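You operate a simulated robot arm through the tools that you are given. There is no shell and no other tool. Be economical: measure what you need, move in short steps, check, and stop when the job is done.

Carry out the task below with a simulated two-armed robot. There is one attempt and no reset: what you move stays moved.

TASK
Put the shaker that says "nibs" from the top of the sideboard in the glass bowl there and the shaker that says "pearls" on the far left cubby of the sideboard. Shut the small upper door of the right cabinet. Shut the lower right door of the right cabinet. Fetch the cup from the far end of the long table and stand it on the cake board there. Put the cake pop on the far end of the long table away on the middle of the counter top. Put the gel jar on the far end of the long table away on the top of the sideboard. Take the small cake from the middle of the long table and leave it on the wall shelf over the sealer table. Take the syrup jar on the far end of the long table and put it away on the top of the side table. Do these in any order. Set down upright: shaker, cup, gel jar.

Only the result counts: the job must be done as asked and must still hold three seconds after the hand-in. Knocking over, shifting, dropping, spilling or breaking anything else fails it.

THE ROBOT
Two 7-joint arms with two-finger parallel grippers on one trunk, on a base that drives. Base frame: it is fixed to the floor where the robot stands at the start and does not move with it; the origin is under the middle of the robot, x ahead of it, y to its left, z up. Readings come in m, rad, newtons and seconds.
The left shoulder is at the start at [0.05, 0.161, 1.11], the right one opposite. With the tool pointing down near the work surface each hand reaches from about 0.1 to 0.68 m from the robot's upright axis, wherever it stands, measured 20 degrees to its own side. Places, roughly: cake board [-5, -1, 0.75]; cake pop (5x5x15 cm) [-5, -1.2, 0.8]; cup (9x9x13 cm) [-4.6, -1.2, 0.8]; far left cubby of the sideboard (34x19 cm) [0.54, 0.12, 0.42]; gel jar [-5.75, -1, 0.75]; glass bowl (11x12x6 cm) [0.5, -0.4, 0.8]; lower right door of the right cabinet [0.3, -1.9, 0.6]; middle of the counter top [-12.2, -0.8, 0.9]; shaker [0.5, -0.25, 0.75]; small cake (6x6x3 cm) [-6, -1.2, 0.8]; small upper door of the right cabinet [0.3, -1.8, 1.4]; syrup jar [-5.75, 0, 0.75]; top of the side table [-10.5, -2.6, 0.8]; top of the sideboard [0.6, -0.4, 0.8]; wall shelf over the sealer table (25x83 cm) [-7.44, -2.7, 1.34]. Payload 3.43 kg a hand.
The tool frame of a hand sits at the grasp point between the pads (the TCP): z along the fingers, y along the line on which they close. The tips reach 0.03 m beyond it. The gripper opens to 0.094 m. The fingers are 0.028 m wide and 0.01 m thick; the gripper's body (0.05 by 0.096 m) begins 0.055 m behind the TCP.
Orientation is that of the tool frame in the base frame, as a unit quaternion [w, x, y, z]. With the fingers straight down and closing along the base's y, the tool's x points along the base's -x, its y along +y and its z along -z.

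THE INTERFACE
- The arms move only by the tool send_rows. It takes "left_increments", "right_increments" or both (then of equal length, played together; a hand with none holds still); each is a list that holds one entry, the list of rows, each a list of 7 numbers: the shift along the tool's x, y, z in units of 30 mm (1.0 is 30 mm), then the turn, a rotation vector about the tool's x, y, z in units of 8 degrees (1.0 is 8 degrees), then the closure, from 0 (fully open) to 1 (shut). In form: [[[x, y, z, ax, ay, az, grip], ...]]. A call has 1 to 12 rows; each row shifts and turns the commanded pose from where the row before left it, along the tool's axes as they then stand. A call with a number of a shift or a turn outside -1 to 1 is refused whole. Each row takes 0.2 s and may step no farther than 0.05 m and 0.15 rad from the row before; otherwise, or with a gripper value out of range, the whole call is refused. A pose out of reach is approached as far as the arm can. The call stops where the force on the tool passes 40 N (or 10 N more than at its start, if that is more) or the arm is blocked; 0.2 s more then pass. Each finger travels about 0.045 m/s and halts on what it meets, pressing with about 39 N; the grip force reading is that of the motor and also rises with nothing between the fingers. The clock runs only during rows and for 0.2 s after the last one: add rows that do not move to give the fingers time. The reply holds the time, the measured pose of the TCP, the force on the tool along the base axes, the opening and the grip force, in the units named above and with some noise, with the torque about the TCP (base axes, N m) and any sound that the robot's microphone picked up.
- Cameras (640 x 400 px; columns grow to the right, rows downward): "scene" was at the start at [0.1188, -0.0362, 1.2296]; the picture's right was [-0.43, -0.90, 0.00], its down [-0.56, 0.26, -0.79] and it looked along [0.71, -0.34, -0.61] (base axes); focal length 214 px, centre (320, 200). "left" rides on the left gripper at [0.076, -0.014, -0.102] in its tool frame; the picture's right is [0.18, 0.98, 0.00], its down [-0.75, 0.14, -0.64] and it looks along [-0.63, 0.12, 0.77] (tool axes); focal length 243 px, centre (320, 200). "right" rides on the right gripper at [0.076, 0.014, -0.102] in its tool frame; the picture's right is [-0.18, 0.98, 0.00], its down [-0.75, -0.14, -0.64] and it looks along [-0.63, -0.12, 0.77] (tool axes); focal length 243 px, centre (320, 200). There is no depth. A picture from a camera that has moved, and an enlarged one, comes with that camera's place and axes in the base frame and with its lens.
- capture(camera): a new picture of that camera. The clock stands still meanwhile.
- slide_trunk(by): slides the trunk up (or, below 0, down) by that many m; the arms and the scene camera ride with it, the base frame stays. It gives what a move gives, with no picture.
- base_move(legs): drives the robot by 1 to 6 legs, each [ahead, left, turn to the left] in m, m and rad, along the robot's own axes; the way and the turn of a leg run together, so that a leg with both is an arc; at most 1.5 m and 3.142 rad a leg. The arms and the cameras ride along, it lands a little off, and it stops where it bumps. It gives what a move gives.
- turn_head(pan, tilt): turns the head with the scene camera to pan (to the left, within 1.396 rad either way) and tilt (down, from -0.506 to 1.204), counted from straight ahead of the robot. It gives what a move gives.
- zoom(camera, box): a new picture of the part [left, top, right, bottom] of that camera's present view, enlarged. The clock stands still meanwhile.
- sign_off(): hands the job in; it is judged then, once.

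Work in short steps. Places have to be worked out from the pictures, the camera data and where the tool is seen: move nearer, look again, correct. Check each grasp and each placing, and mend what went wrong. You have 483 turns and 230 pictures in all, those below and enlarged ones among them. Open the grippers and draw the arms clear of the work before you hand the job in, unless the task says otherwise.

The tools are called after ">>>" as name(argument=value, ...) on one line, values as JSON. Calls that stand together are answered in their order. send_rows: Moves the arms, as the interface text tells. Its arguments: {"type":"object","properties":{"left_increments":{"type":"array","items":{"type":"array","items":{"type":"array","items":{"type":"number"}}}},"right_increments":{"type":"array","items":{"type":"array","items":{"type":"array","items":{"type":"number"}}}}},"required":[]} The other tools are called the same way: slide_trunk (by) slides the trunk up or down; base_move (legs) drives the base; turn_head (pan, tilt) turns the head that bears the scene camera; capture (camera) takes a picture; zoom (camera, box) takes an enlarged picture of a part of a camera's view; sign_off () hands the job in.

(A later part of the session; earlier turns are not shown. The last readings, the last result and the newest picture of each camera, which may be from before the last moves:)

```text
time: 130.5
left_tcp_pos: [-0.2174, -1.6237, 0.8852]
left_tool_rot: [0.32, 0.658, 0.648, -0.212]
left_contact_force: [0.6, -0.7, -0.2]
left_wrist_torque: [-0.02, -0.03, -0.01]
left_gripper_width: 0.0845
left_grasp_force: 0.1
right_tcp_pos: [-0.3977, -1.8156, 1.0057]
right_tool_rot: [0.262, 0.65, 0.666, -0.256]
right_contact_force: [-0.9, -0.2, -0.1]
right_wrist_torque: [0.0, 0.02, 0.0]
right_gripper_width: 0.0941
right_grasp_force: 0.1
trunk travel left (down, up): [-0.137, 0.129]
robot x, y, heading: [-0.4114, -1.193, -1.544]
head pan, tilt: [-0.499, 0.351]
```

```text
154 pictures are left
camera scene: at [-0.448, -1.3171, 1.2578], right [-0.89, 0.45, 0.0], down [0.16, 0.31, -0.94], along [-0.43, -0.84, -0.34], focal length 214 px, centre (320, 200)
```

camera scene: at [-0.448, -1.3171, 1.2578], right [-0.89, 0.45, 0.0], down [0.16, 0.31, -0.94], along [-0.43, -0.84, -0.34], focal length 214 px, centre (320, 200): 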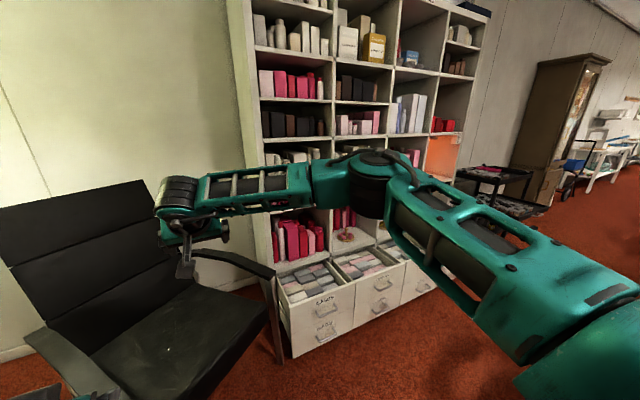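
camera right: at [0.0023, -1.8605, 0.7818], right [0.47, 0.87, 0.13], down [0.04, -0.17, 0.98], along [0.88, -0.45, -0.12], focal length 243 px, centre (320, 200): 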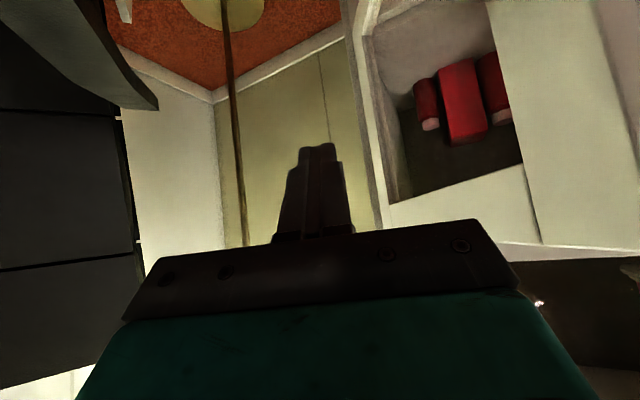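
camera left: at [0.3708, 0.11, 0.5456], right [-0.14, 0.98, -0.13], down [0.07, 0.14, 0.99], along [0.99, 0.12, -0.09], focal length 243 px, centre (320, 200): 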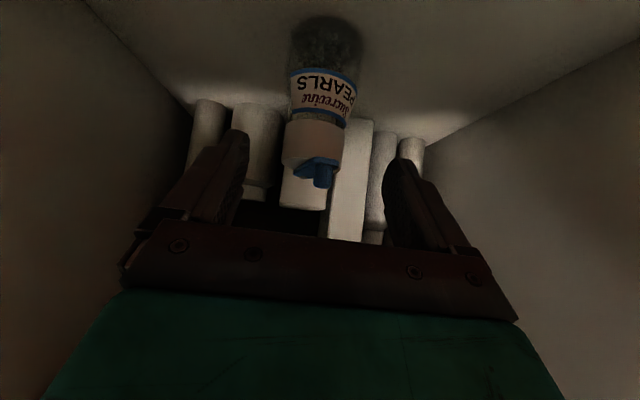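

The aisle toward -x runs along y≈-1.3…-1.9 past the first table. I raise the trunk so the arms clear furniture, turn to face -x, and look down the aisle.

>>> slide_trunk(by=0.12)

>>> base_move(legs=[[0, 0, -1.6]])

>>> turn_head(pan=0.3, tilt=0.55)

>>> capture(camera="scene")

```text
time: 132.0
left_tcp_pos: [-0.2176, -1.6228, 1.0046]
left_tool_rot: [0.318, 0.659, 0.647, -0.212]
left_contact_force: [-0.6, -0.2, 1.0]
left_wrist_torque: [-0.02, -0.02, 0.0]
left_gripper_width: 0.0846
left_grasp_force: 0.0
right_tcp_pos: [-0.3983, -1.8161, 1.1256]
right_tool_rot: [0.262, 0.649, 0.666, -0.256]
right_contact_force: [-0.9, 0.9, 0.7]
right_wrist_torque: [0.04, 0.0, 0.02]
right_gripper_width: 0.094
right_grasp_force: 0.2
trunk travel left (down, up): [-0.257, 0.009]
robot x, y, heading: [-0.4071, -1.1938, -1.543]
head pan, tilt: [-0.499, 0.351]
```

```text
time: 136.4
left_tcp_pos: [-0.8454, -1.3595, 1.0056]
left_tool_rot: [0.065, 0.923, -0.034, -0.377]
left_contact_force: [-0.4, -0.4, 0.6]
left_wrist_torque: [0.04, -0.01, 0.04]
left_gripper_width: 0.0846
left_grasp_force: 0.1
right_tcp_pos: [-1.0279, -1.1688, 1.1257]
right_tool_rot: [-0.007, 0.93, -0.017, -0.367]
right_contact_force: [-0.1, 1.4, 1.2]
right_wrist_torque: [0.0, -0.01, -0.03]
right_gripper_width: 0.094
right_grasp_force: 0.1
trunk travel left (down, up): [-0.257, 0.009]
robot x, y, heading: [-0.405, -1.1954, 3.111]
head pan, tilt: [-0.499, 0.351]
```

```text
time: 137.5
left_tcp_pos: [-0.8458, -1.3598, 1.0052]
left_tool_rot: [0.066, 0.923, -0.034, -0.377]
left_contact_force: [0.7, -0.2, 0.3]
left_wrist_torque: [0.01, 0.01, -0.01]
left_gripper_width: 0.0844
left_grasp_force: 0.1
right_tcp_pos: [-1.0282, -1.1678, 1.1258]
right_tool_rot: [-0.006, 0.931, -0.016, -0.366]
right_contact_force: [0.9, 0.7, -0.6]
right_wrist_torque: [-0.01, 0.0, 0.02]
right_gripper_width: 0.094
right_grasp_force: 0.0
trunk travel left (down, up): [-0.257, 0.009]
robot x, y, heading: [-0.4042, -1.1938, 3.104]
head pan, tilt: [0.3, 0.55]
```

```text
153 pictures are left
camera scene: at [-0.5334, -1.2168, 1.3596], right [-0.27, 0.96, 0.0], down [0.5, 0.14, -0.85], along [-0.82, -0.23, -0.52], focal length 214 px, centre (320, 200)
```

scene: 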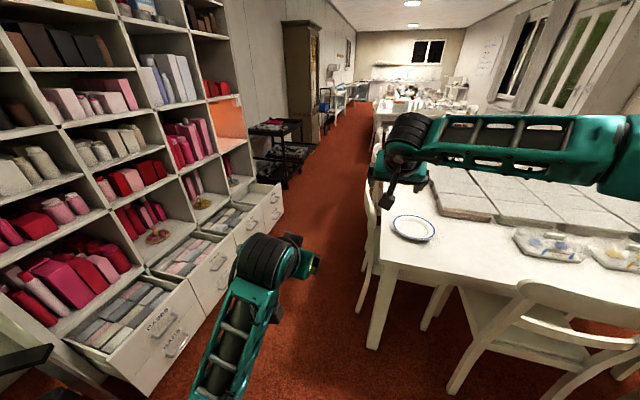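

The aisle is clear between y≈-1.2 and -2.1. I strafe to y≈-1.63, straighten, and drive about 2.6 m forward.

>>> base_move(legs=[[0, 0.44, 0.03], [1.3, 0, 0], [1.3, 0, 0]])

>>> turn_head(pan=-0.2, tilt=0.45)

>>> capture(camera="scene")

```text
time: 141.0
left_tcp_pos: [-0.8462, -1.7332, 1.0055]
left_tool_rot: [0.073, 0.924, -0.016, -0.375]
left_contact_force: [-0.1, 0.6, -0.1]
left_wrist_torque: [-0.02, 0.02, 0.0]
left_gripper_width: 0.0843
left_grasp_force: 0.0
right_tcp_pos: [-1.0347, -1.5489, 1.1268]
right_tool_rot: [0.002, 0.93, 0.004, -0.367]
right_contact_force: [-0.8, 0.9, 1.1]
right_wrist_torque: [-0.01, 0.0, 0.03]
right_gripper_width: 0.0939
right_grasp_force: 0.1
trunk travel left (down, up): [-0.257, 0.009]
robot x, y, heading: [-0.4152, -1.5525, -3.137]
head pan, tilt: [0.3, 0.55]
stopped in leg 1: the robot was blocked; the commanded pose is now the measured one
```

```text
time: 141.9
left_tcp_pos: [-0.8473, -1.7346, 1.0061]
left_tool_rot: [0.072, 0.923, -0.016, -0.377]
left_contact_force: [-0.2, 1.0, 0.8]
left_wrist_torque: [0.02, 0.01, -0.02]
left_gripper_width: 0.0844
left_grasp_force: 0.1
right_tcp_pos: [-1.0351, -1.5492, 1.1256]
right_tool_rot: [0.001, 0.931, 0.003, -0.366]
right_contact_force: [0.0, 0.2, 0.0]
right_wrist_torque: [0.01, -0.01, -0.02]
right_gripper_width: 0.0943
right_grasp_force: 0.1
trunk travel left (down, up): [-0.257, 0.009]
robot x, y, heading: [-0.4129, -1.5523, -3.13]
head pan, tilt: [-0.201, 0.45]
```

```text
152 pictures are left
camera scene: at [-0.5443, -1.5341, 1.3686], right [0.19, 0.98, 0.0], down [0.43, -0.08, -0.9], along [-0.88, 0.17, -0.44], focal length 214 px, centre (320, 200)
```

scene: 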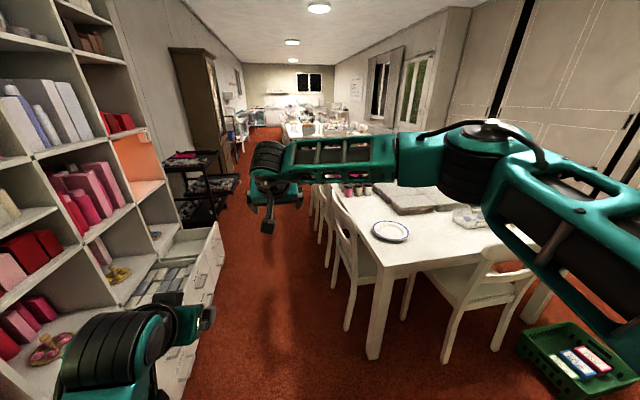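

The base's left side met the black chair, so I continue straight ahead here; y≈-1.55 is still well inside the aisle.

>>> base_move(legs=[[0.9, 0, 0], [0.5, 0.1, 0], [1.2, 0, 0]])

>>> capture(camera="scene")

```text
time: 154.8
left_tcp_pos: [-3.4028, -1.8346, 1.0046]
left_tool_rot: [0.068, 0.923, -0.027, -0.377]
left_contact_force: [-0.2, -0.3, -0.8]
left_wrist_torque: [-0.07, 0.0, 0.01]
left_gripper_width: 0.0848
left_grasp_force: 0.1
right_tcp_pos: [-3.5886, -1.6475, 1.1253]
right_tool_rot: [-0.004, 0.93, -0.008, -0.366]
right_contact_force: [-0.2, -0.8, -0.3]
right_wrist_torque: [-0.01, 0.02, 0.0]
right_gripper_width: 0.0937
right_grasp_force: 0.0
trunk travel left (down, up): [-0.257, 0.009]
robot x, y, heading: [-2.9674, -1.6632, 3.128]
head pan, tilt: [-0.201, 0.45]
```

```text
151 pictures are left
camera scene: at [-3.0972, -1.6419, 1.3686], right [0.21, 0.98, 0.0], down [0.43, -0.09, -0.9], along [-0.88, 0.19, -0.44], focal length 214 px, centre (320, 200)
```

scene: 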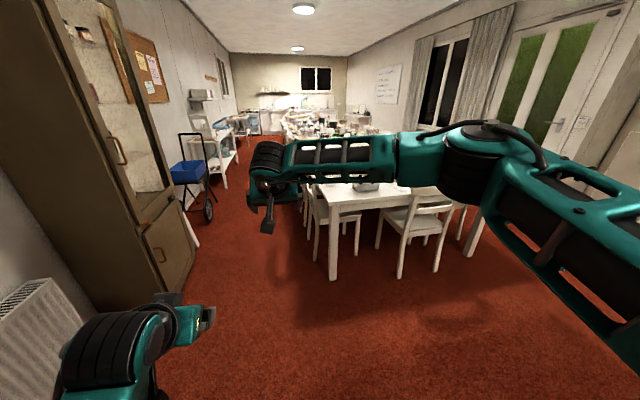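

The long table starts near x≈-4.35, y≈-1.25 with chairs tucked in. I move up to x≈-4.4 and look right across it.

>>> base_move(legs=[[0.7, 0.15, 0], [0.7, 0, 0]])

>>> turn_head(pan=-0.9, tilt=0.5)

>>> capture(camera="scene")

>>> turn_head(pan=0.2, tilt=0.35)

>>> capture(camera="scene")

```text
time: 156.1
left_tcp_pos: [-3.4787, -1.8506, 1.0058]
left_tool_rot: [0.068, 0.923, -0.026, -0.377]
left_contact_force: [0.7, 0.1, -0.3]
left_wrist_torque: [-0.01, 0.03, -0.02]
left_gripper_width: 0.0845
left_grasp_force: 0.1
right_tcp_pos: [-3.6644, -1.6632, 1.1271]
right_tool_rot: [-0.003, 0.93, -0.007, -0.367]
right_contact_force: [0.3, -0.2, 0.4]
right_wrist_torque: [-0.01, 0.02, 0.01]
right_gripper_width: 0.0939
right_grasp_force: 0.1
trunk travel left (down, up): [-0.257, 0.009]
robot x, y, heading: [-3.0419, -1.679, 3.13]
head pan, tilt: [-0.201, 0.45]
stopped in leg 1: the robot was blocked; the commanded pose is now the measured one
```

```text
time: 157.2
left_tcp_pos: [-3.4781, -1.8519, 1.0047]
left_tool_rot: [0.068, 0.923, -0.027, -0.377]
left_contact_force: [0.4, 0.2, 0.1]
left_wrist_torque: [0.01, 0.0, 0.02]
left_gripper_width: 0.0847
left_grasp_force: 0.0
right_tcp_pos: [-3.6631, -1.6633, 1.1266]
right_tool_rot: [-0.003, 0.93, -0.007, -0.367]
right_contact_force: [-0.3, 0.5, 1.0]
right_wrist_torque: [-0.02, -0.03, 0.0]
right_gripper_width: 0.0941
right_grasp_force: 0.1
trunk travel left (down, up): [-0.257, 0.009]
robot x, y, heading: [-3.0433, -1.6755, 3.133]
head pan, tilt: [-0.901, 0.499]
```

```text
150 pictures are left
camera scene: at [-3.1375, -1.605, 1.3641], right [0.79, 0.61, 0.0], down [0.29, -0.38, -0.88], along [-0.54, 0.69, -0.48], focal length 214 px, centre (320, 200)
```

scene: 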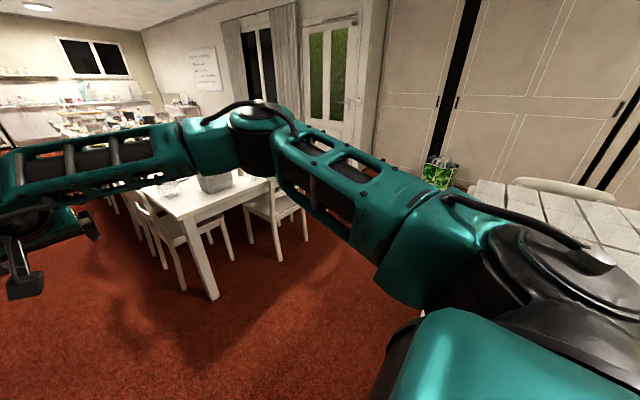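

```text
time: 158.5
left_tcp_pos: [-3.477, -1.8515, 1.0051]
left_tool_rot: [0.068, 0.923, -0.026, -0.377]
left_contact_force: [-0.2, -0.5, 1.0]
left_wrist_torque: [-0.01, 0.01, 0.01]
left_gripper_width: 0.0845
left_grasp_force: 0.1
right_tcp_pos: [-3.6622, -1.664, 1.1277]
right_tool_rot: [-0.002, 0.93, -0.005, -0.368]
right_contact_force: [0.2, -0.1, 0.1]
right_wrist_torque: [-0.02, 0.02, -0.01]
right_gripper_width: 0.0944
right_grasp_force: 0.1
trunk travel left (down, up): [-0.257, 0.009]
robot x, y, heading: [-3.0458, -1.6786, 3.129]
head pan, tilt: [0.201, 0.351]
```

```text
149 pictures are left
camera scene: at [-3.1733, -1.6942, 1.3778], right [-0.19, 0.98, 0.0], down [0.34, 0.06, -0.94], along [-0.92, -0.17, -0.34], focal length 214 px, centre (320, 200)
```

scene: 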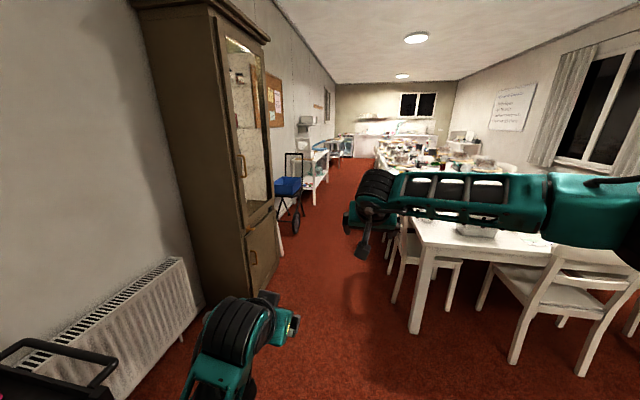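

I touched the black cart on the left, so I ease right, pass it, and then shift left to y≈-1.9 before reaching the table corner.

>>> base_move(legs=[[0, -0.1, 0], [0.6, 0, 0], [0.35, 0.3, 0]])

>>> turn_head(pan=-0.1, tilt=0.5)

>>> capture(camera="scene")

```text
time: 165.8
left_tcp_pos: [-4.4088, -2.0535, 1.004]
left_tool_rot: [0.072, 0.924, -0.017, -0.376]
left_contact_force: [0.4, -0.2, 0.9]
left_wrist_torque: [-0.03, -0.02, 0.03]
left_gripper_width: 0.0848
left_grasp_force: 0.1
right_tcp_pos: [-4.5974, -1.8697, 1.127]
right_tool_rot: [0.0, 0.93, 0.002, -0.368]
right_contact_force: [-0.1, 0.6, -0.3]
right_wrist_torque: [-0.02, -0.02, 0.01]
right_gripper_width: 0.0937
right_grasp_force: 0.1
trunk travel left (down, up): [-0.257, 0.009]
robot x, y, heading: [-3.9807, -1.8727, -3.134]
head pan, tilt: [0.201, 0.351]
```

```text
time: 166.6
left_tcp_pos: [-4.4095, -2.0549, 1.0053]
left_tool_rot: [0.072, 0.923, -0.018, -0.376]
left_contact_force: [-1.1, 0.3, 0.3]
left_wrist_torque: [-0.05, 0.03, 0.01]
left_gripper_width: 0.0847
left_grasp_force: 0.0
right_tcp_pos: [-4.5978, -1.8696, 1.1274]
right_tool_rot: [0.001, 0.93, 0.003, -0.367]
right_contact_force: [-0.5, 0.7, 0.0]
right_wrist_torque: [0.01, -0.01, -0.03]
right_gripper_width: 0.094
right_grasp_force: 0.1
trunk travel left (down, up): [-0.257, 0.009]
robot x, y, heading: [-3.9773, -1.8739, -3.142]
head pan, tilt: [-0.099, 0.499]
```

```text
148 pictures are left
camera scene: at [-4.1073, -1.8637, 1.3642], right [0.09, 1.0, 0.0], down [0.48, -0.04, -0.88], along [-0.87, 0.08, -0.48], focal length 214 px, centre (320, 200)
```

scene: 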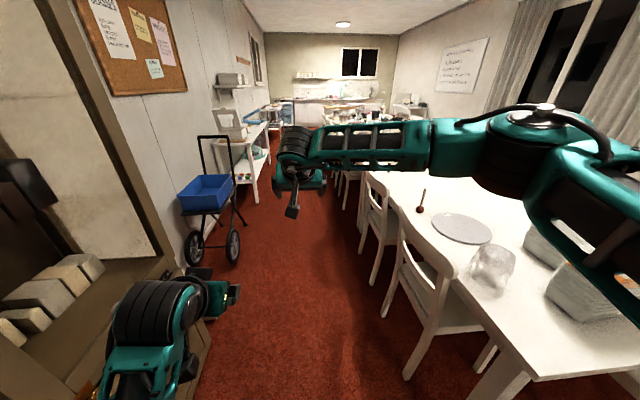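

I can see the cake pop (≈-5.03,-1.24), cake board (≈-4.87,-1.12) and a clear glass cup (≈-4.55,-1.245), all near the aisle edge. I drive on to x≈-4.72 and turn to face the table.

>>> base_move(legs=[[0.72, 0, 0], [0, 0, -1.571]])

>>> turn_head(pan=0, tilt=0.7)

>>> capture(camera="scene")

```text
time: 174.3
left_tcp_pos: [-4.8931, -1.4594, 1.0058]
left_tool_rot: [0.21, -0.651, 0.655, 0.321]
left_contact_force: [1.2, 0.3, -0.4]
left_wrist_torque: [-0.01, 0.0, 0.05]
left_gripper_width: 0.0844
left_grasp_force: 0.0
right_tcp_pos: [-4.7153, -1.2638, 1.1272]
right_tool_rot: [-0.254, 0.671, -0.644, -0.265]
right_contact_force: [0.0, 0.1, -0.4]
right_wrist_torque: [0.04, -0.01, 0.01]
right_gripper_width: 0.0941
right_grasp_force: 0.0
trunk travel left (down, up): [-0.257, 0.009]
robot x, y, heading: [-4.6984, -1.8871, 1.612]
head pan, tilt: [-0.099, 0.499]
```

```text
time: 175.0
left_tcp_pos: [-4.8937, -1.4598, 1.005]
left_tool_rot: [0.211, -0.651, 0.655, 0.321]
left_contact_force: [-0.4, -0.5, 0.4]
left_wrist_torque: [0.0, 0.01, 0.01]
left_gripper_width: 0.0844
left_grasp_force: 0.0
right_tcp_pos: [-4.7155, -1.2644, 1.1276]
right_tool_rot: [-0.254, 0.671, -0.645, -0.264]
right_contact_force: [-0.2, 0.1, -0.6]
right_wrist_torque: [-0.01, -0.04, 0.01]
right_gripper_width: 0.0939
right_grasp_force: 0.1
trunk travel left (down, up): [-0.257, 0.009]
robot x, y, heading: [-4.7016, -1.8878, 1.609]
head pan, tilt: [0.0, 0.7]
```

```text
147 pictures are left
camera scene: at [-4.7021, -1.7589, 1.3465], right [1.0, 0.04, 0.0], down [0.03, -0.64, -0.77], along [-0.03, 0.76, -0.64], focal length 214 px, centre (320, 200)
```

scene: 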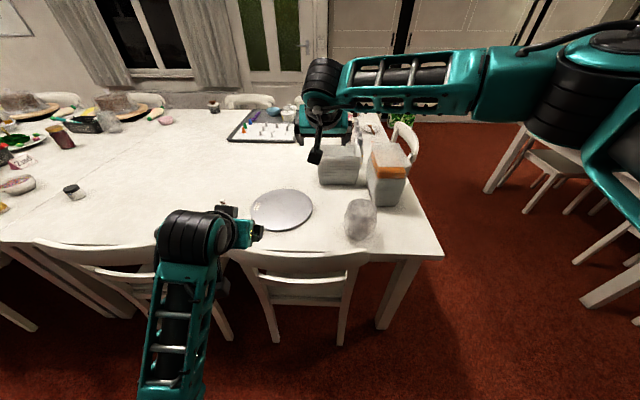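

The table is well in view. I zoom on the cup/board and on the left objects (gel jar ≈(75,192), syrup jar ≈(213,107)).

>>> zoom(camera="scene", box=[220, 130, 460, 280])

>>> zoom(camera="scene", box=[0, 80, 240, 230])

```text
2.67 times, centred on (340, 205) of scene
camera zoom: at [-4.7021, -1.7589, 1.3465], right [1.0, 0.04, 0.0], down [0.03, -0.64, -0.77], along [-0.03, 0.76, -0.64], focal length 572 px, centre (267, 187)
```

zoom: 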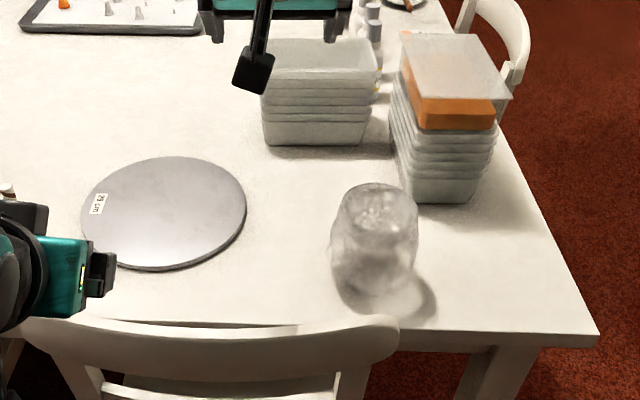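

```text
2.67 times, centred on (120, 155) of scene
camera zoom: at [-4.7021, -1.7589, 1.3465], right [1.0, 0.04, 0.0], down [0.03, -0.64, -0.77], along [-0.03, 0.76, -0.64], focal length 572 px, centre (853, 320)
```

zoom: 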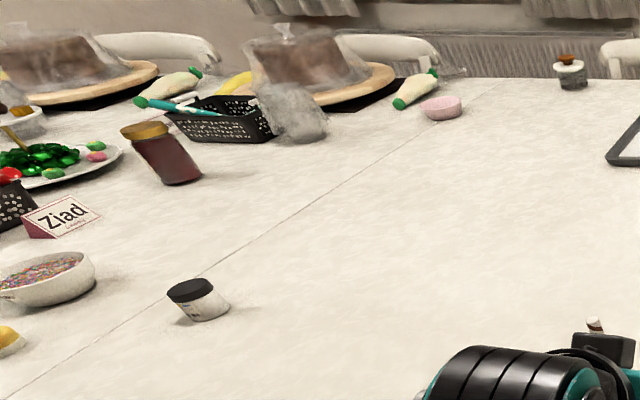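

The gel jar (small, grey lid) is at the lower left, syrup jar at the far side near the tray. I bring the open right hand down in front of the cup for a closer look.

>>> send_rows(right_increments=[[[0.99, -0.64, 0.23, 0, 0, 0, 0], [0.99, -0.64, 0.23, 0, 0, 0, 0], [0.99, -0.64, 0.23, 0, 0, 0, 0], [0.99, -0.64, 0.23, 0, 0, 0, 0], [0.99, -0.64, 0.23, 0, 0, 0, 0], [0.99, -0.64, 0.23, 0, 0, 0, 0], [0.99, -0.64, 0.23, 0, 0, 0, 0]]])

>>> capture(camera="right")

>>> capture(camera="scene")

```text
time: 176.6
left_tcp_pos: [-4.8925, -1.458, 1.0046]
left_tool_rot: [0.209, -0.652, 0.654, 0.322]
left_contact_force: [-0.8, 0.0, 0.2]
left_wrist_torque: [-0.02, 0.01, 0.03]
left_gripper_width: 0.0845
left_grasp_force: 0.0
right_tcp_pos: [-4.5744, -1.3786, 0.9481]
right_tool_rot: [-0.255, 0.67, -0.644, -0.266]
right_contact_force: [-0.5, 0.2, 0.6]
right_wrist_torque: [0.04, 0.03, 0.01]
right_gripper_width: 0.094
right_grasp_force: 0.0
trunk travel left (down, up): [-0.257, 0.009]
robot x, y, heading: [-4.7, -1.8826, 1.611]
head pan, tilt: [0.0, 0.7]
```

```text
144 pictures are left
camera right: at [-4.5833, -1.5045, 0.9714], right [-0.99, 0.1, 0.13], down [0.14, 0.12, 0.98], along [0.08, 0.99, -0.13], focal length 243 px, centre (320, 200)
```

right: 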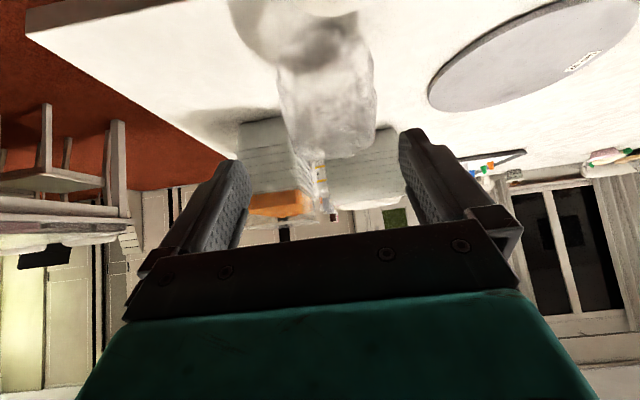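

```text
143 pictures are left
camera scene: at [-4.7017, -1.759, 1.3465], right [1.0, 0.04, 0.0], down [0.02, -0.64, -0.77], along [-0.03, 0.76, -0.64], focal length 214 px, centre (320, 200)
```

scene: 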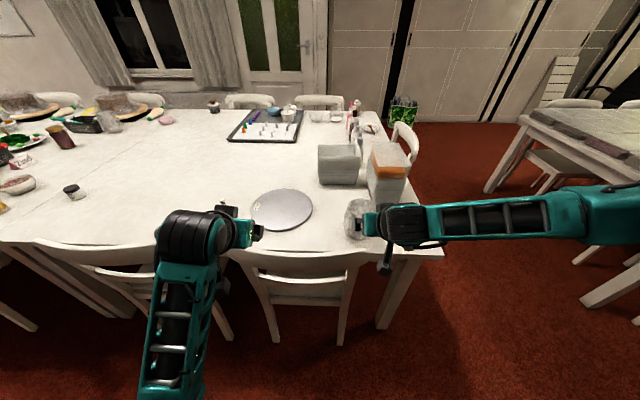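

I zoom in on the cup to judge its profile.

>>> zoom(camera="right", box=[200, 0, 440, 200])

>>> zoom(camera="scene", box=[320, 180, 420, 250])

```text
2.00 times, centred on (320, 100) of right
camera zoom: at [-4.5833, -1.5045, 0.9714], right [-0.99, 0.1, 0.13], down [0.14, 0.12, 0.98], along [0.08, 0.99, -0.13], focal length 485 px, centre (320, 400)
```

zoom: 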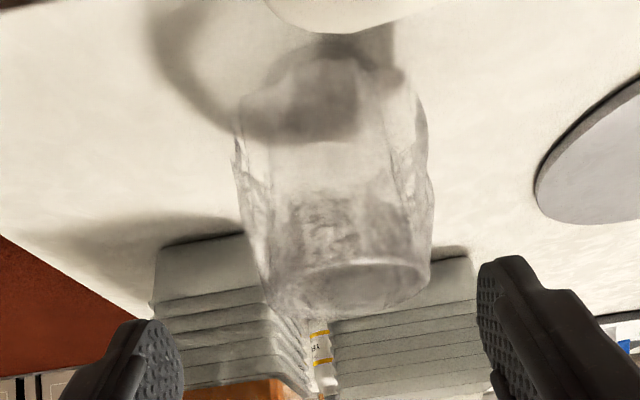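

```text
5.71 times, centred on (370, 215) of scene
camera zoom: at [-4.7017, -1.759, 1.3465], right [1.0, 0.04, 0.0], down [0.02, -0.64, -0.77], along [-0.03, 0.76, -0.64], focal length 1226 px, centre (34, 114)
```

zoom: 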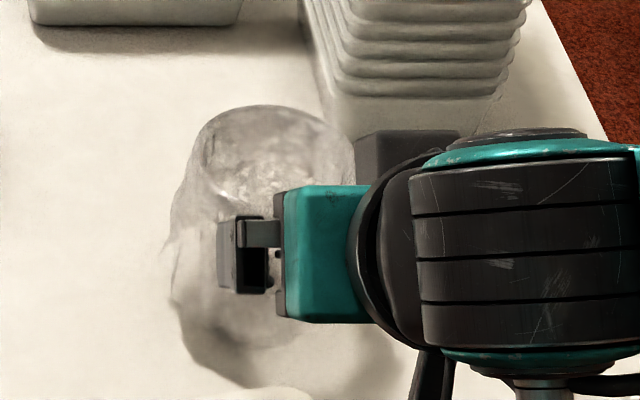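

The rim is ≈8.5 cm across, centred near (-4.588, -1.248). A straight-down grasp at the rim is safest; I turn the tool vertical and hover above it.

>>> send_rows(right_increments=[[[0, 0, 0, 0, 0.9, 0, 0], [0, 0, 0, 0, 0.9, 0, 0], [0, 0, 0, 0, 0.9, 0, 0], [0, 0, 0, 0, 0.9, 0, 0], [0, 0, 0, 0, 0.9, 0, 0], [0, 0, 0, 0, 0.9, 0, 0], [-0.87, 0.09, -0.2, 0, 0, 0, 0], [-0.87, 0.09, 0, 0, 0, 0, 0], [-0.87, 0.09, 0, 0, 0, 0, 0], [-0.87, 0.09, 0, 0, 0, 0, 0], [-0.87, 0.09, 0, 0, 0, 0, 0]]])

>>> capture(camera="right")

>>> zoom(camera="scene", box=[280, 130, 440, 270])

```text
time: 179.0
left_tcp_pos: [-4.8947, -1.4601, 1.0053]
left_tool_rot: [0.21, -0.652, 0.654, 0.322]
left_contact_force: [-0.4, 0.1, 0.4]
left_wrist_torque: [0.01, -0.01, 0.01]
left_gripper_width: 0.0842
left_grasp_force: 0.1
right_tcp_pos: [-4.5966, -1.249, 0.9558]
right_tool_rot: [0.0, 0.722, -0.692, 0.001]
right_contact_force: [-0.4, 0.1, -0.5]
right_wrist_torque: [-0.03, -0.01, 0.01]
right_gripper_width: 0.0937
right_grasp_force: 0.0
trunk travel left (down, up): [-0.257, 0.009]
robot x, y, heading: [-4.6966, -1.8833, 1.612]
head pan, tilt: [0.0, 0.7]
```

```text
140 pictures are left
camera right: at [-4.6073, -1.3245, 1.0586], right [-0.99, 0.14, 0.0], down [0.11, 0.76, 0.64], along [0.09, 0.63, -0.77], focal length 243 px, centre (320, 200)
```

right: 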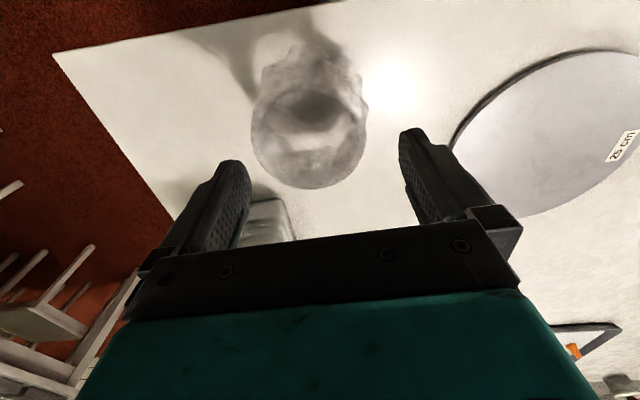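

```text
2.86 times, centred on (360, 200) of scene
camera zoom: at [-4.7032, -1.7589, 1.3464], right [1.0, 0.04, 0.0], down [0.03, -0.64, -0.76], along [-0.03, 0.76, -0.64], focal length 613 px, centre (206, 200)
```

zoom: 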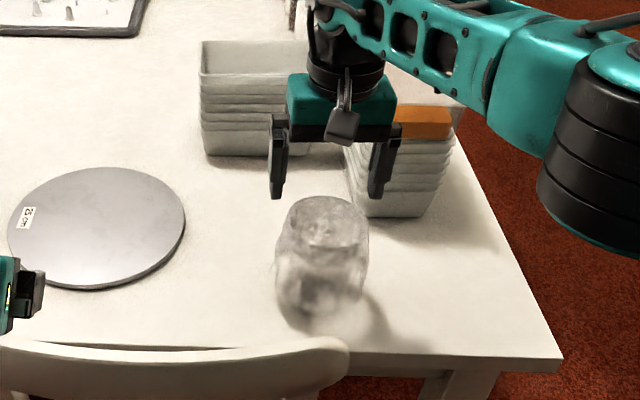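

I zoom to see whether the cup is open at the top and how close its rim is to the finger gap.

>>> zoom(camera="right", box=[220, 30, 440, 200])

```text
2.35 times, centred on (330, 115) of right
camera zoom: at [-4.6073, -1.3245, 1.0586], right [-0.99, 0.14, 0.0], down [0.11, 0.76, 0.64], along [0.09, 0.63, -0.77], focal length 571 px, centre (296, 400)
```

zoom: 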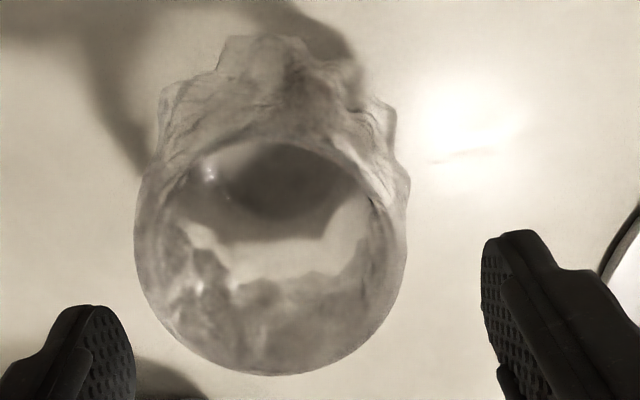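

It's a thick glass tumbler with a smooth rim ≈8.8 cm wide centred x≈-4.588. I align to it and descend 4 cm first, reading forces.

>>> send_rows(right_increments=[[[-0.03, -0.29, 0, 0, 0, 0, 0], [0, 0, 0.4, 0, 0, 0, 0], [0, 0, 0.4, 0, 0, 0, 0], [0, 0, 0.3, 0, 0, 0, 0]]])

>>> zoom(camera="right", box=[180, 30, 460, 230])

>>> zoom(camera="scene", box=[320, 160, 420, 240])

```text
time: 180.0
left_tcp_pos: [-4.894, -1.4586, 1.0055]
left_tool_rot: [0.209, -0.652, 0.655, 0.32]
left_contact_force: [-0.3, -0.2, 0.0]
left_wrist_torque: [0.02, 0.0, 0.01]
left_gripper_width: 0.0849
left_grasp_force: 0.0
right_tcp_pos: [-4.5858, -1.2499, 0.9239]
right_tool_rot: [0.001, 0.721, -0.693, 0.0]
right_contact_force: [-0.3, 0.4, -0.3]
right_wrist_torque: [0.01, 0.02, 0.02]
right_gripper_width: 0.0938
right_grasp_force: 0.1
trunk travel left (down, up): [-0.257, 0.009]
robot x, y, heading: [-4.6986, -1.8888, 1.608]
head pan, tilt: [0.0, 0.7]
```

```text
2.00 times, centred on (320, 130) of right
camera zoom: at [-4.5967, -1.3254, 1.0267], right [-0.99, 0.15, 0.0], down [0.11, 0.76, 0.64], along [0.09, 0.63, -0.77], focal length 485 px, centre (320, 340)
```

zoom: 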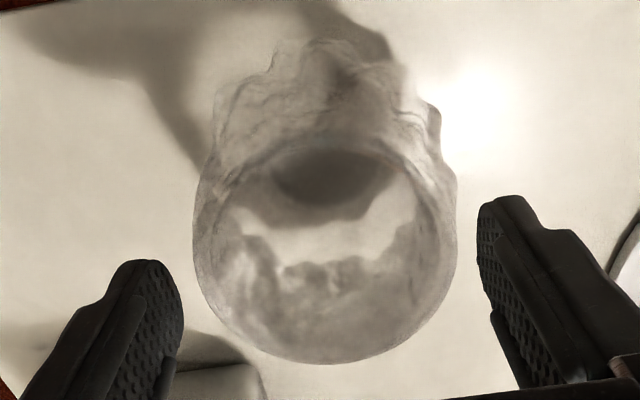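

```text
5.00 times, centred on (370, 200) of scene
camera zoom: at [-4.7021, -1.7588, 1.3464], right [1.0, 0.04, 0.0], down [0.03, -0.64, -0.76], along [-0.03, 0.76, -0.64], focal length 1072 px, centre (70, 200)
```

zoom: 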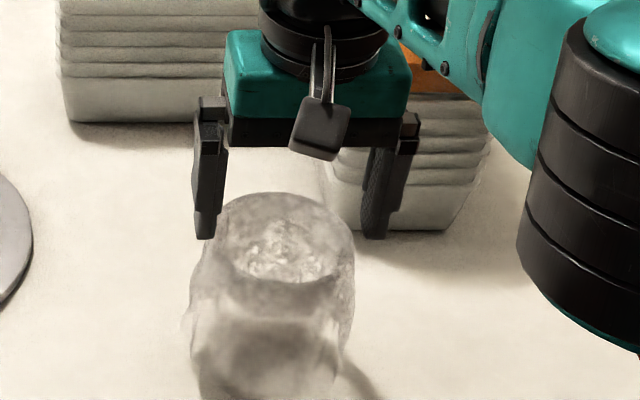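

Alignment looks within ~2 mm. Small corrections, then descend 1.2 cm so the tips just pass the rim, and read the force.

>>> send_rows(right_increments=[[[-0.2, 0.06, 0, 0, 0, 0, 0], [0, 0, 0.2, 0, 0, 0, 0], [0, 0, 0.2, 0, 0, 0, 0], [0, 0, 0, 0, 0, 0, 0]]])

>>> zoom(camera="scene", box=[320, 160, 420, 240])

```text
time: 181.0
left_tcp_pos: [-4.893, -1.4595, 1.0046]
left_tool_rot: [0.21, -0.651, 0.655, 0.321]
left_contact_force: [-0.3, 0.6, 0.3]
left_wrist_torque: [-0.04, 0.0, 0.0]
left_gripper_width: 0.0848
left_grasp_force: 0.0
right_tcp_pos: [-4.5849, -1.2517, 0.912]
right_tool_rot: [0.0, 0.72, -0.693, 0.001]
right_contact_force: [-0.4, -0.3, 0.0]
right_wrist_torque: [0.01, 0.0, -0.02]
right_gripper_width: 0.094
right_grasp_force: 0.1
right hand out of reach, approached as far as the arm can: row 1
trunk travel left (down, up): [-0.257, 0.009]
robot x, y, heading: [-4.7009, -1.8843, 1.604]
head pan, tilt: [0.0, 0.7]
```

```text
5.00 times, centred on (370, 200) of scene
camera zoom: at [-4.7022, -1.7589, 1.3464], right [1.0, 0.04, 0.0], down [0.03, -0.64, -0.76], along [-0.03, 0.76, -0.64], focal length 1072 px, centre (70, 200)
```

zoom: 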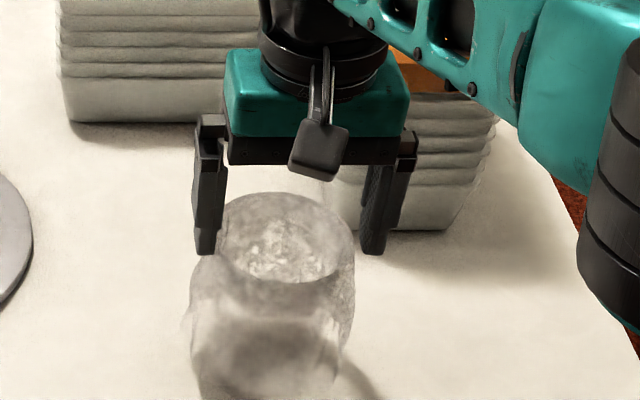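

Views agree to within a few mm; I nudge 2 mm toward -x and go down another 8 mm, watching the force.

>>> send_rows(right_increments=[[[0, 0.07, 0, 0, 0, 0, 0], [0, 0, 0.13, 0, 0, 0, 0], [0, 0, 0.13, 0, 0, 0, 0], [0, 0, 0, 0, 0, 0, 0]]])

>>> zoom(camera="right", box=[180, 30, 460, 230])

```text
time: 182.0
left_tcp_pos: [-4.8935, -1.4594, 1.0059]
left_tool_rot: [0.21, -0.651, 0.655, 0.32]
left_contact_force: [1.1, 0.2, -0.3]
left_wrist_torque: [-0.01, -0.03, -0.02]
left_gripper_width: 0.0846
left_grasp_force: 0.1
right_tcp_pos: [-4.5872, -1.2536, 0.9078]
right_tool_rot: [0.001, 0.72, -0.694, 0.001]
right_contact_force: [0.2, 0.6, 0.0]
right_wrist_torque: [0.0, -0.02, -0.02]
right_gripper_width: 0.0939
right_grasp_force: 0.1
right hand out of reach, approached as far as the arm can: row 2
trunk travel left (down, up): [-0.257, 0.009]
robot x, y, heading: [-4.6988, -1.886, 1.614]
head pan, tilt: [0.0, 0.7]
```

```text
2.00 times, centred on (320, 130) of right
camera zoom: at [-4.598, -1.3288, 1.0107], right [-0.99, 0.15, 0.0], down [0.11, 0.76, 0.64], along [0.09, 0.63, -0.77], focal length 485 px, centre (320, 340)
```

zoom: 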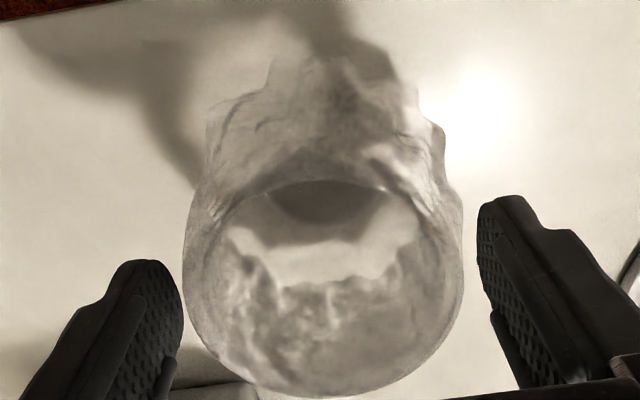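

The arm is at its low limit with the trunk raised, so I nudge 1 mm and lower the trunk by 2 cm to bring the fingers around the rim.

>>> send_rows(right_increments=[[[0, -0.04, -0.1, 0, 0, 0, 0]]])

>>> slide_trunk(by=-0.02)

>>> zoom(camera="right", box=[180, 30, 460, 230])

```text
time: 182.4
left_tcp_pos: [-4.8928, -1.4595, 1.006]
left_tool_rot: [0.209, -0.652, 0.655, 0.32]
left_contact_force: [-0.1, -0.7, -0.5]
left_wrist_torque: [0.02, 0.04, 0.01]
left_gripper_width: 0.0844
left_grasp_force: 0.1
right_tcp_pos: [-4.585, -1.2524, 0.9117]
right_tool_rot: [0.001, 0.721, -0.693, 0.001]
right_contact_force: [-0.4, 0.2, 0.4]
right_wrist_torque: [0.01, -0.03, 0.0]
right_gripper_width: 0.0939
right_grasp_force: 0.1
trunk travel left (down, up): [-0.257, 0.009]
robot x, y, heading: [-4.6967, -1.8832, 1.61]
head pan, tilt: [0.0, 0.7]
```

```text
time: 183.1
left_tcp_pos: [-4.8942, -1.4591, 0.9859]
left_tool_rot: [0.21, -0.651, 0.655, 0.321]
left_contact_force: [-0.1, 0.2, -0.3]
left_wrist_torque: [0.01, 0.0, -0.01]
left_gripper_width: 0.0844
left_grasp_force: 0.1
right_tcp_pos: [-4.5857, -1.253, 0.8921]
right_tool_rot: [0.0, 0.721, -0.693, 0.002]
right_contact_force: [-1.2, 0.4, 0.2]
right_wrist_torque: [-0.04, 0.01, -0.01]
right_gripper_width: 0.094
right_grasp_force: 0.1
trunk travel left (down, up): [-0.237, 0.029]
robot x, y, heading: [-4.7007, -1.8847, 1.612]
head pan, tilt: [0.0, 0.7]
```

```text
2.00 times, centred on (320, 130) of right
camera zoom: at [-4.5964, -1.3292, 0.9942], right [-0.99, 0.15, 0.0], down [0.11, 0.76, 0.64], along [0.09, 0.63, -0.77], focal length 485 px, centre (320, 340)
```

zoom: 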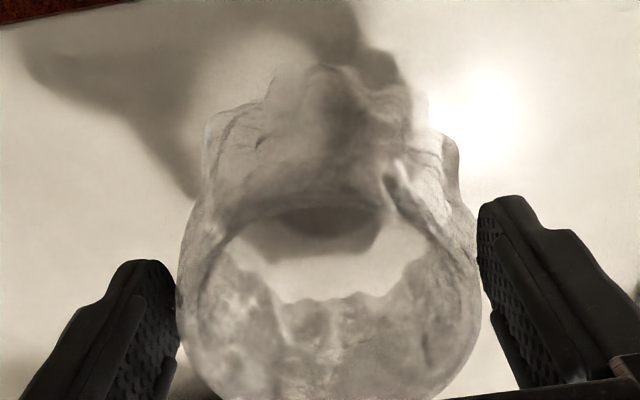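

The tips slid past the rim without contact. I lower another 1.2 cm and check.

>>> slide_trunk(by=-0.012)

>>> zoom(camera="scene", box=[320, 160, 420, 240])

```text
time: 183.7
left_tcp_pos: [-4.8922, -1.459, 0.9724]
left_tool_rot: [0.209, -0.652, 0.654, 0.321]
left_contact_force: [-0.5, 0.4, -0.3]
left_wrist_torque: [0.02, 0.01, -0.01]
left_gripper_width: 0.0848
left_grasp_force: 0.2
right_tcp_pos: [-4.5849, -1.2531, 0.8799]
right_tool_rot: [0.001, 0.721, -0.693, 0.001]
right_contact_force: [0.6, 0.2, -0.1]
right_wrist_torque: [-0.02, -0.01, -0.02]
right_gripper_width: 0.0941
right_grasp_force: 0.0
trunk travel left (down, up): [-0.225, 0.041]
robot x, y, heading: [-4.6969, -1.8842, 1.609]
head pan, tilt: [0.0, 0.7]
```

```text
5.00 times, centred on (370, 200) of scene
camera zoom: at [-4.7022, -1.7591, 1.3144], right [1.0, 0.04, 0.0], down [0.03, -0.64, -0.77], along [-0.03, 0.76, -0.64], focal length 1072 px, centre (70, 200)
```

zoom: 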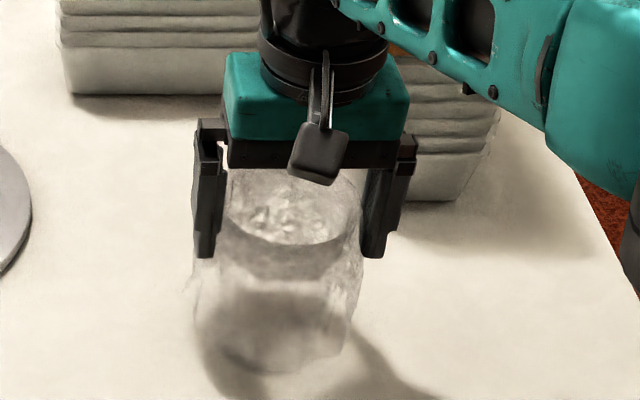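

Fingers straddle the rim nicely. I close and check, then lift with the trunk.

>>> send_rows(right_increments=[[[0, 0, 0, 0, 0, 0, 0.4], [0, 0, 0, 0, 0, 0, 1], [0, 0, 0, 0, 0, 0, 1], [0, 0, 0, 0, 0, 0, 1]]])

>>> slide_trunk(by=0.04)

>>> capture(camera="scene")

```text
time: 184.7
left_tcp_pos: [-4.8924, -1.4586, 0.9727]
left_tool_rot: [0.21, -0.652, 0.654, 0.321]
left_contact_force: [-0.4, -0.3, 0.0]
left_wrist_torque: [-0.03, 0.0, 0.0]
left_gripper_width: 0.0844
left_grasp_force: 0.2
right_tcp_pos: [-4.5858, -1.2535, 0.8795]
right_tool_rot: [-0.001, 0.721, -0.693, 0.0]
right_contact_force: [2.0, 0.1, 4.1]
right_wrist_torque: [0.12, 0.09, -0.01]
right_gripper_width: 0.0873
right_grasp_force: 38.7
trunk travel left (down, up): [-0.225, 0.041]
robot x, y, heading: [-4.697, -1.8838, 1.611]
head pan, tilt: [0.0, 0.7]
```

```text
time: 185.5
left_tcp_pos: [-4.8929, -1.4583, 1.0136]
left_tool_rot: [0.21, -0.652, 0.654, 0.321]
left_contact_force: [0.4, -0.4, -0.3]
left_wrist_torque: [0.01, -0.02, 0.01]
left_gripper_width: 0.0849
left_grasp_force: 0.1
right_tcp_pos: [-4.5866, -1.253, 0.9181]
right_tool_rot: [0.002, 0.72, -0.694, 0.002]
right_contact_force: [0.3, 0.0, -3.2]
right_wrist_torque: [-0.06, 0.01, 0.01]
right_gripper_width: 0.0873
right_grasp_force: 39.0
trunk travel left (down, up): [-0.265, 0.001]
robot x, y, heading: [-4.6953, -1.8831, 1.612]
head pan, tilt: [0.0, 0.7]
```

```text
131 pictures are left
camera scene: at [-4.7021, -1.7584, 1.3544], right [1.0, 0.04, 0.0], down [0.03, -0.64, -0.76], along [-0.03, 0.76, -0.64], focal length 214 px, centre (320, 200)
```

scene: 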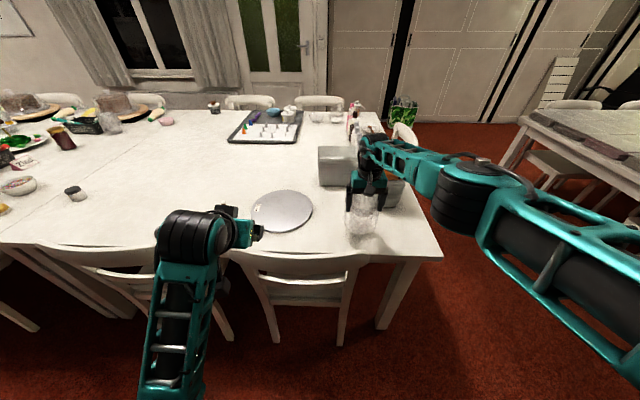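

The cup is firmly held. I raise it 3 cm more and shift the base left 0.275 m (and 4 cm forward) to bring it over the cake board at ≈(-4.878,-1.128).

>>> send_rows(right_increments=[[[0, 0, -0.5, 0, 0, 0, 1], [0, 0, -0.5, 0, 0, 0, 1]]])

>>> base_move(legs=[[0, 0.275, 0], [0.04, 0, 0]])

>>> capture(camera="scene")

```text
time: 186.1
left_tcp_pos: [-4.8938, -1.4601, 1.012]
left_tool_rot: [0.21, -0.651, 0.656, 0.319]
left_contact_force: [-0.6, -0.7, -0.9]
left_wrist_torque: [-0.01, 0.0, 0.0]
left_gripper_width: 0.0848
left_grasp_force: 0.1
right_tcp_pos: [-4.584, -1.2519, 0.9478]
right_tool_rot: [0.0, 0.721, -0.693, 0.001]
right_contact_force: [0.5, -0.4, -2.6]
right_wrist_torque: [0.0, -0.01, 0.01]
right_gripper_width: 0.0871
right_grasp_force: 38.9
trunk travel left (down, up): [-0.265, 0.001]
robot x, y, heading: [-4.7022, -1.8857, 1.611]
head pan, tilt: [0.0, 0.7]
```

```text
time: 189.5
left_tcp_pos: [-5.1599, -1.4303, 1.013]
left_tool_rot: [0.209, -0.653, 0.654, 0.321]
left_contact_force: [0.8, 0.7, -0.6]
left_wrist_torque: [0.0, -0.01, 0.03]
left_gripper_width: 0.0846
left_grasp_force: 0.2
right_tcp_pos: [-4.8523, -1.2228, 0.947]
right_tool_rot: [0.0, 0.721, -0.693, 0.001]
right_contact_force: [-0.2, 0.4, -2.7]
right_wrist_torque: [-0.04, -0.01, 0.02]
right_gripper_width: 0.0872
right_grasp_force: 39.0
trunk travel left (down, up): [-0.265, 0.001]
robot x, y, heading: [-4.9636, -1.8562, 1.606]
head pan, tilt: [0.0, 0.7]
```

```text
130 pictures are left
camera scene: at [-4.9683, -1.7292, 1.3542], right [1.0, 0.04, 0.0], down [0.03, -0.64, -0.76], along [-0.03, 0.76, -0.65], focal length 214 px, centre (320, 200)
```

scene: 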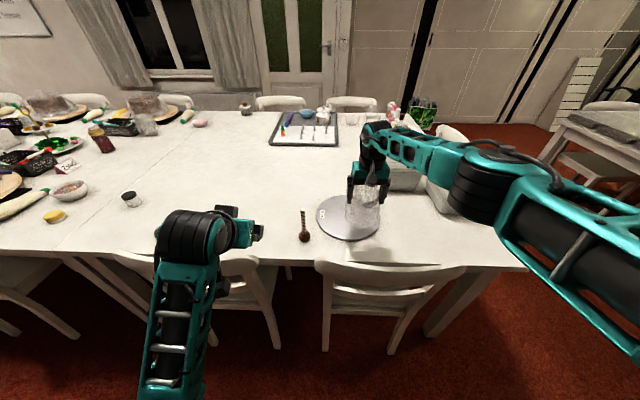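

Cake pop also visible (≈(305,237), ball down, stick up). I move the base another 4 cm forward and 2 cm left, to bring the cup over the board.

>>> base_move(legs=[[0.045, 0.025, 0]])

>>> zoom(camera="scene", box=[260, 140, 460, 280])

```text
time: 190.5
left_tcp_pos: [-5.1861, -1.3856, 1.0131]
left_tool_rot: [0.209, -0.652, 0.654, 0.321]
left_contact_force: [0.1, 0.0, 0.6]
left_wrist_torque: [-0.01, 0.01, 0.0]
left_gripper_width: 0.0847
left_grasp_force: 0.0
right_tcp_pos: [-4.8789, -1.1782, 0.9487]
right_tool_rot: [0.0, 0.721, -0.692, 0.002]
right_contact_force: [0.0, -0.5, -2.2]
right_wrist_torque: [-0.07, 0.0, 0.02]
right_gripper_width: 0.0873
right_grasp_force: 38.6
trunk travel left (down, up): [-0.265, 0.001]
robot x, y, heading: [-4.9909, -1.8129, 1.61]
head pan, tilt: [0.0, 0.7]
```

```text
2.86 times, centred on (360, 210) of scene
camera zoom: at [-4.995, -1.6847, 1.3542], right [1.0, 0.04, 0.0], down [0.03, -0.64, -0.76], along [-0.03, 0.76, -0.65], focal length 613 px, centre (206, 171)
```

zoom: 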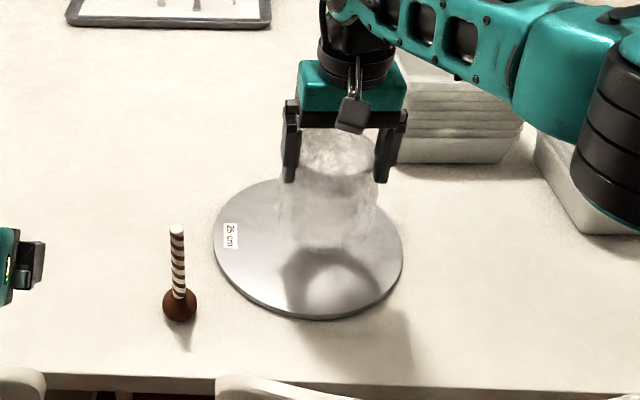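

The cup is over the board (offset ≈4 cm from centre). I lower with the trunk 5 cm.

>>> slide_trunk(by=-0.05)

>>> slide_trunk(by=-0.006)

>>> zoom(camera="scene", box=[260, 140, 460, 280])

```text
time: 191.4
left_tcp_pos: [-5.1868, -1.3857, 0.9636]
left_tool_rot: [0.21, -0.651, 0.655, 0.32]
left_contact_force: [0.5, -0.1, -0.6]
left_wrist_torque: [0.03, 0.03, 0.0]
left_gripper_width: 0.0846
left_grasp_force: 0.0
right_tcp_pos: [-4.8782, -1.1786, 0.8992]
right_tool_rot: [0.001, 0.721, -0.693, 0.0]
right_contact_force: [0.3, 0.3, -2.1]
right_wrist_torque: [-0.03, 0.01, -0.02]
right_gripper_width: 0.0872
right_grasp_force: 39.1
trunk travel left (down, up): [-0.215, 0.051]
robot x, y, heading: [-4.9923, -1.8139, 1.609]
head pan, tilt: [0.0, 0.7]
```

```text
time: 191.9
left_tcp_pos: [-5.1863, -1.3862, 0.9573]
left_tool_rot: [0.21, -0.652, 0.654, 0.321]
left_contact_force: [0.2, 0.0, -0.5]
left_wrist_torque: [-0.02, 0.02, -0.02]
left_gripper_width: 0.0848
left_grasp_force: 0.0
right_tcp_pos: [-4.8783, -1.1789, 0.893]
right_tool_rot: [0.001, 0.721, -0.693, 0.0]
right_contact_force: [0.2, -0.2, -3.5]
right_wrist_torque: [-0.03, -0.01, 0.0]
right_gripper_width: 0.0873
right_grasp_force: 39.3
trunk travel left (down, up): [-0.209, 0.057]
robot x, y, heading: [-4.992, -1.8121, 1.612]
head pan, tilt: [0.0, 0.7]
```

```text
2.86 times, centred on (360, 210) of scene
camera zoom: at [-4.9946, -1.6857, 1.2984], right [1.0, 0.04, 0.0], down [0.03, -0.64, -0.76], along [-0.03, 0.76, -0.64], focal length 613 px, centre (206, 171)
```

zoom: 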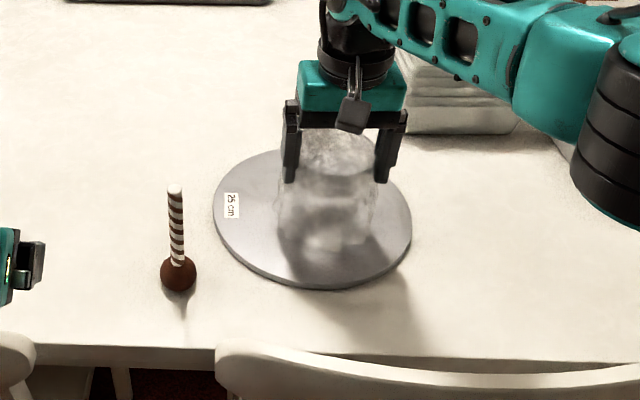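

Close to the board. I lower a few mm at a time until contact.

>>> slide_trunk(by=-0.005)

>>> slide_trunk(by=-0.003)

```text
time: 192.5
left_tcp_pos: [-5.1858, -1.3883, 0.9525]
left_tool_rot: [0.211, -0.651, 0.654, 0.321]
left_contact_force: [0.2, 0.2, -0.2]
left_wrist_torque: [-0.03, -0.01, -0.03]
left_gripper_width: 0.0845
left_grasp_force: 0.0
right_tcp_pos: [-4.8774, -1.1792, 0.8908]
right_tool_rot: [0.0, 0.721, -0.693, -0.001]
right_contact_force: [2.0, -2.0, 15.8]
right_wrist_torque: [-0.38, -0.09, -0.02]
right_gripper_width: 0.0873
right_grasp_force: 38.9
trunk travel left (down, up): [-0.204, 0.062]
robot x, y, heading: [-4.9903, -1.8102, 1.609]
head pan, tilt: [0.0, 0.7]
```

```text
time: 193.0
left_tcp_pos: [-5.1857, -1.3893, 0.9505]
left_tool_rot: [0.211, -0.651, 0.653, 0.322]
left_contact_force: [-0.5, 0.7, 0.6]
left_wrist_torque: [-0.01, 0.0, -0.03]
left_gripper_width: 0.0845
left_grasp_force: 0.0
right_tcp_pos: [-4.8786, -1.1801, 0.8916]
right_tool_rot: [-0.003, 0.72, -0.694, -0.003]
right_contact_force: [3.6, -2.6, 32.6]
right_wrist_torque: [-0.42, -0.04, -0.05]
right_gripper_width: 0.0873
right_grasp_force: 38.5
trunk travel left (down, up): [-0.201, 0.065]
robot x, y, heading: [-4.9896, -1.8128, 1.615]
head pan, tilt: [0.0, 0.7]
```

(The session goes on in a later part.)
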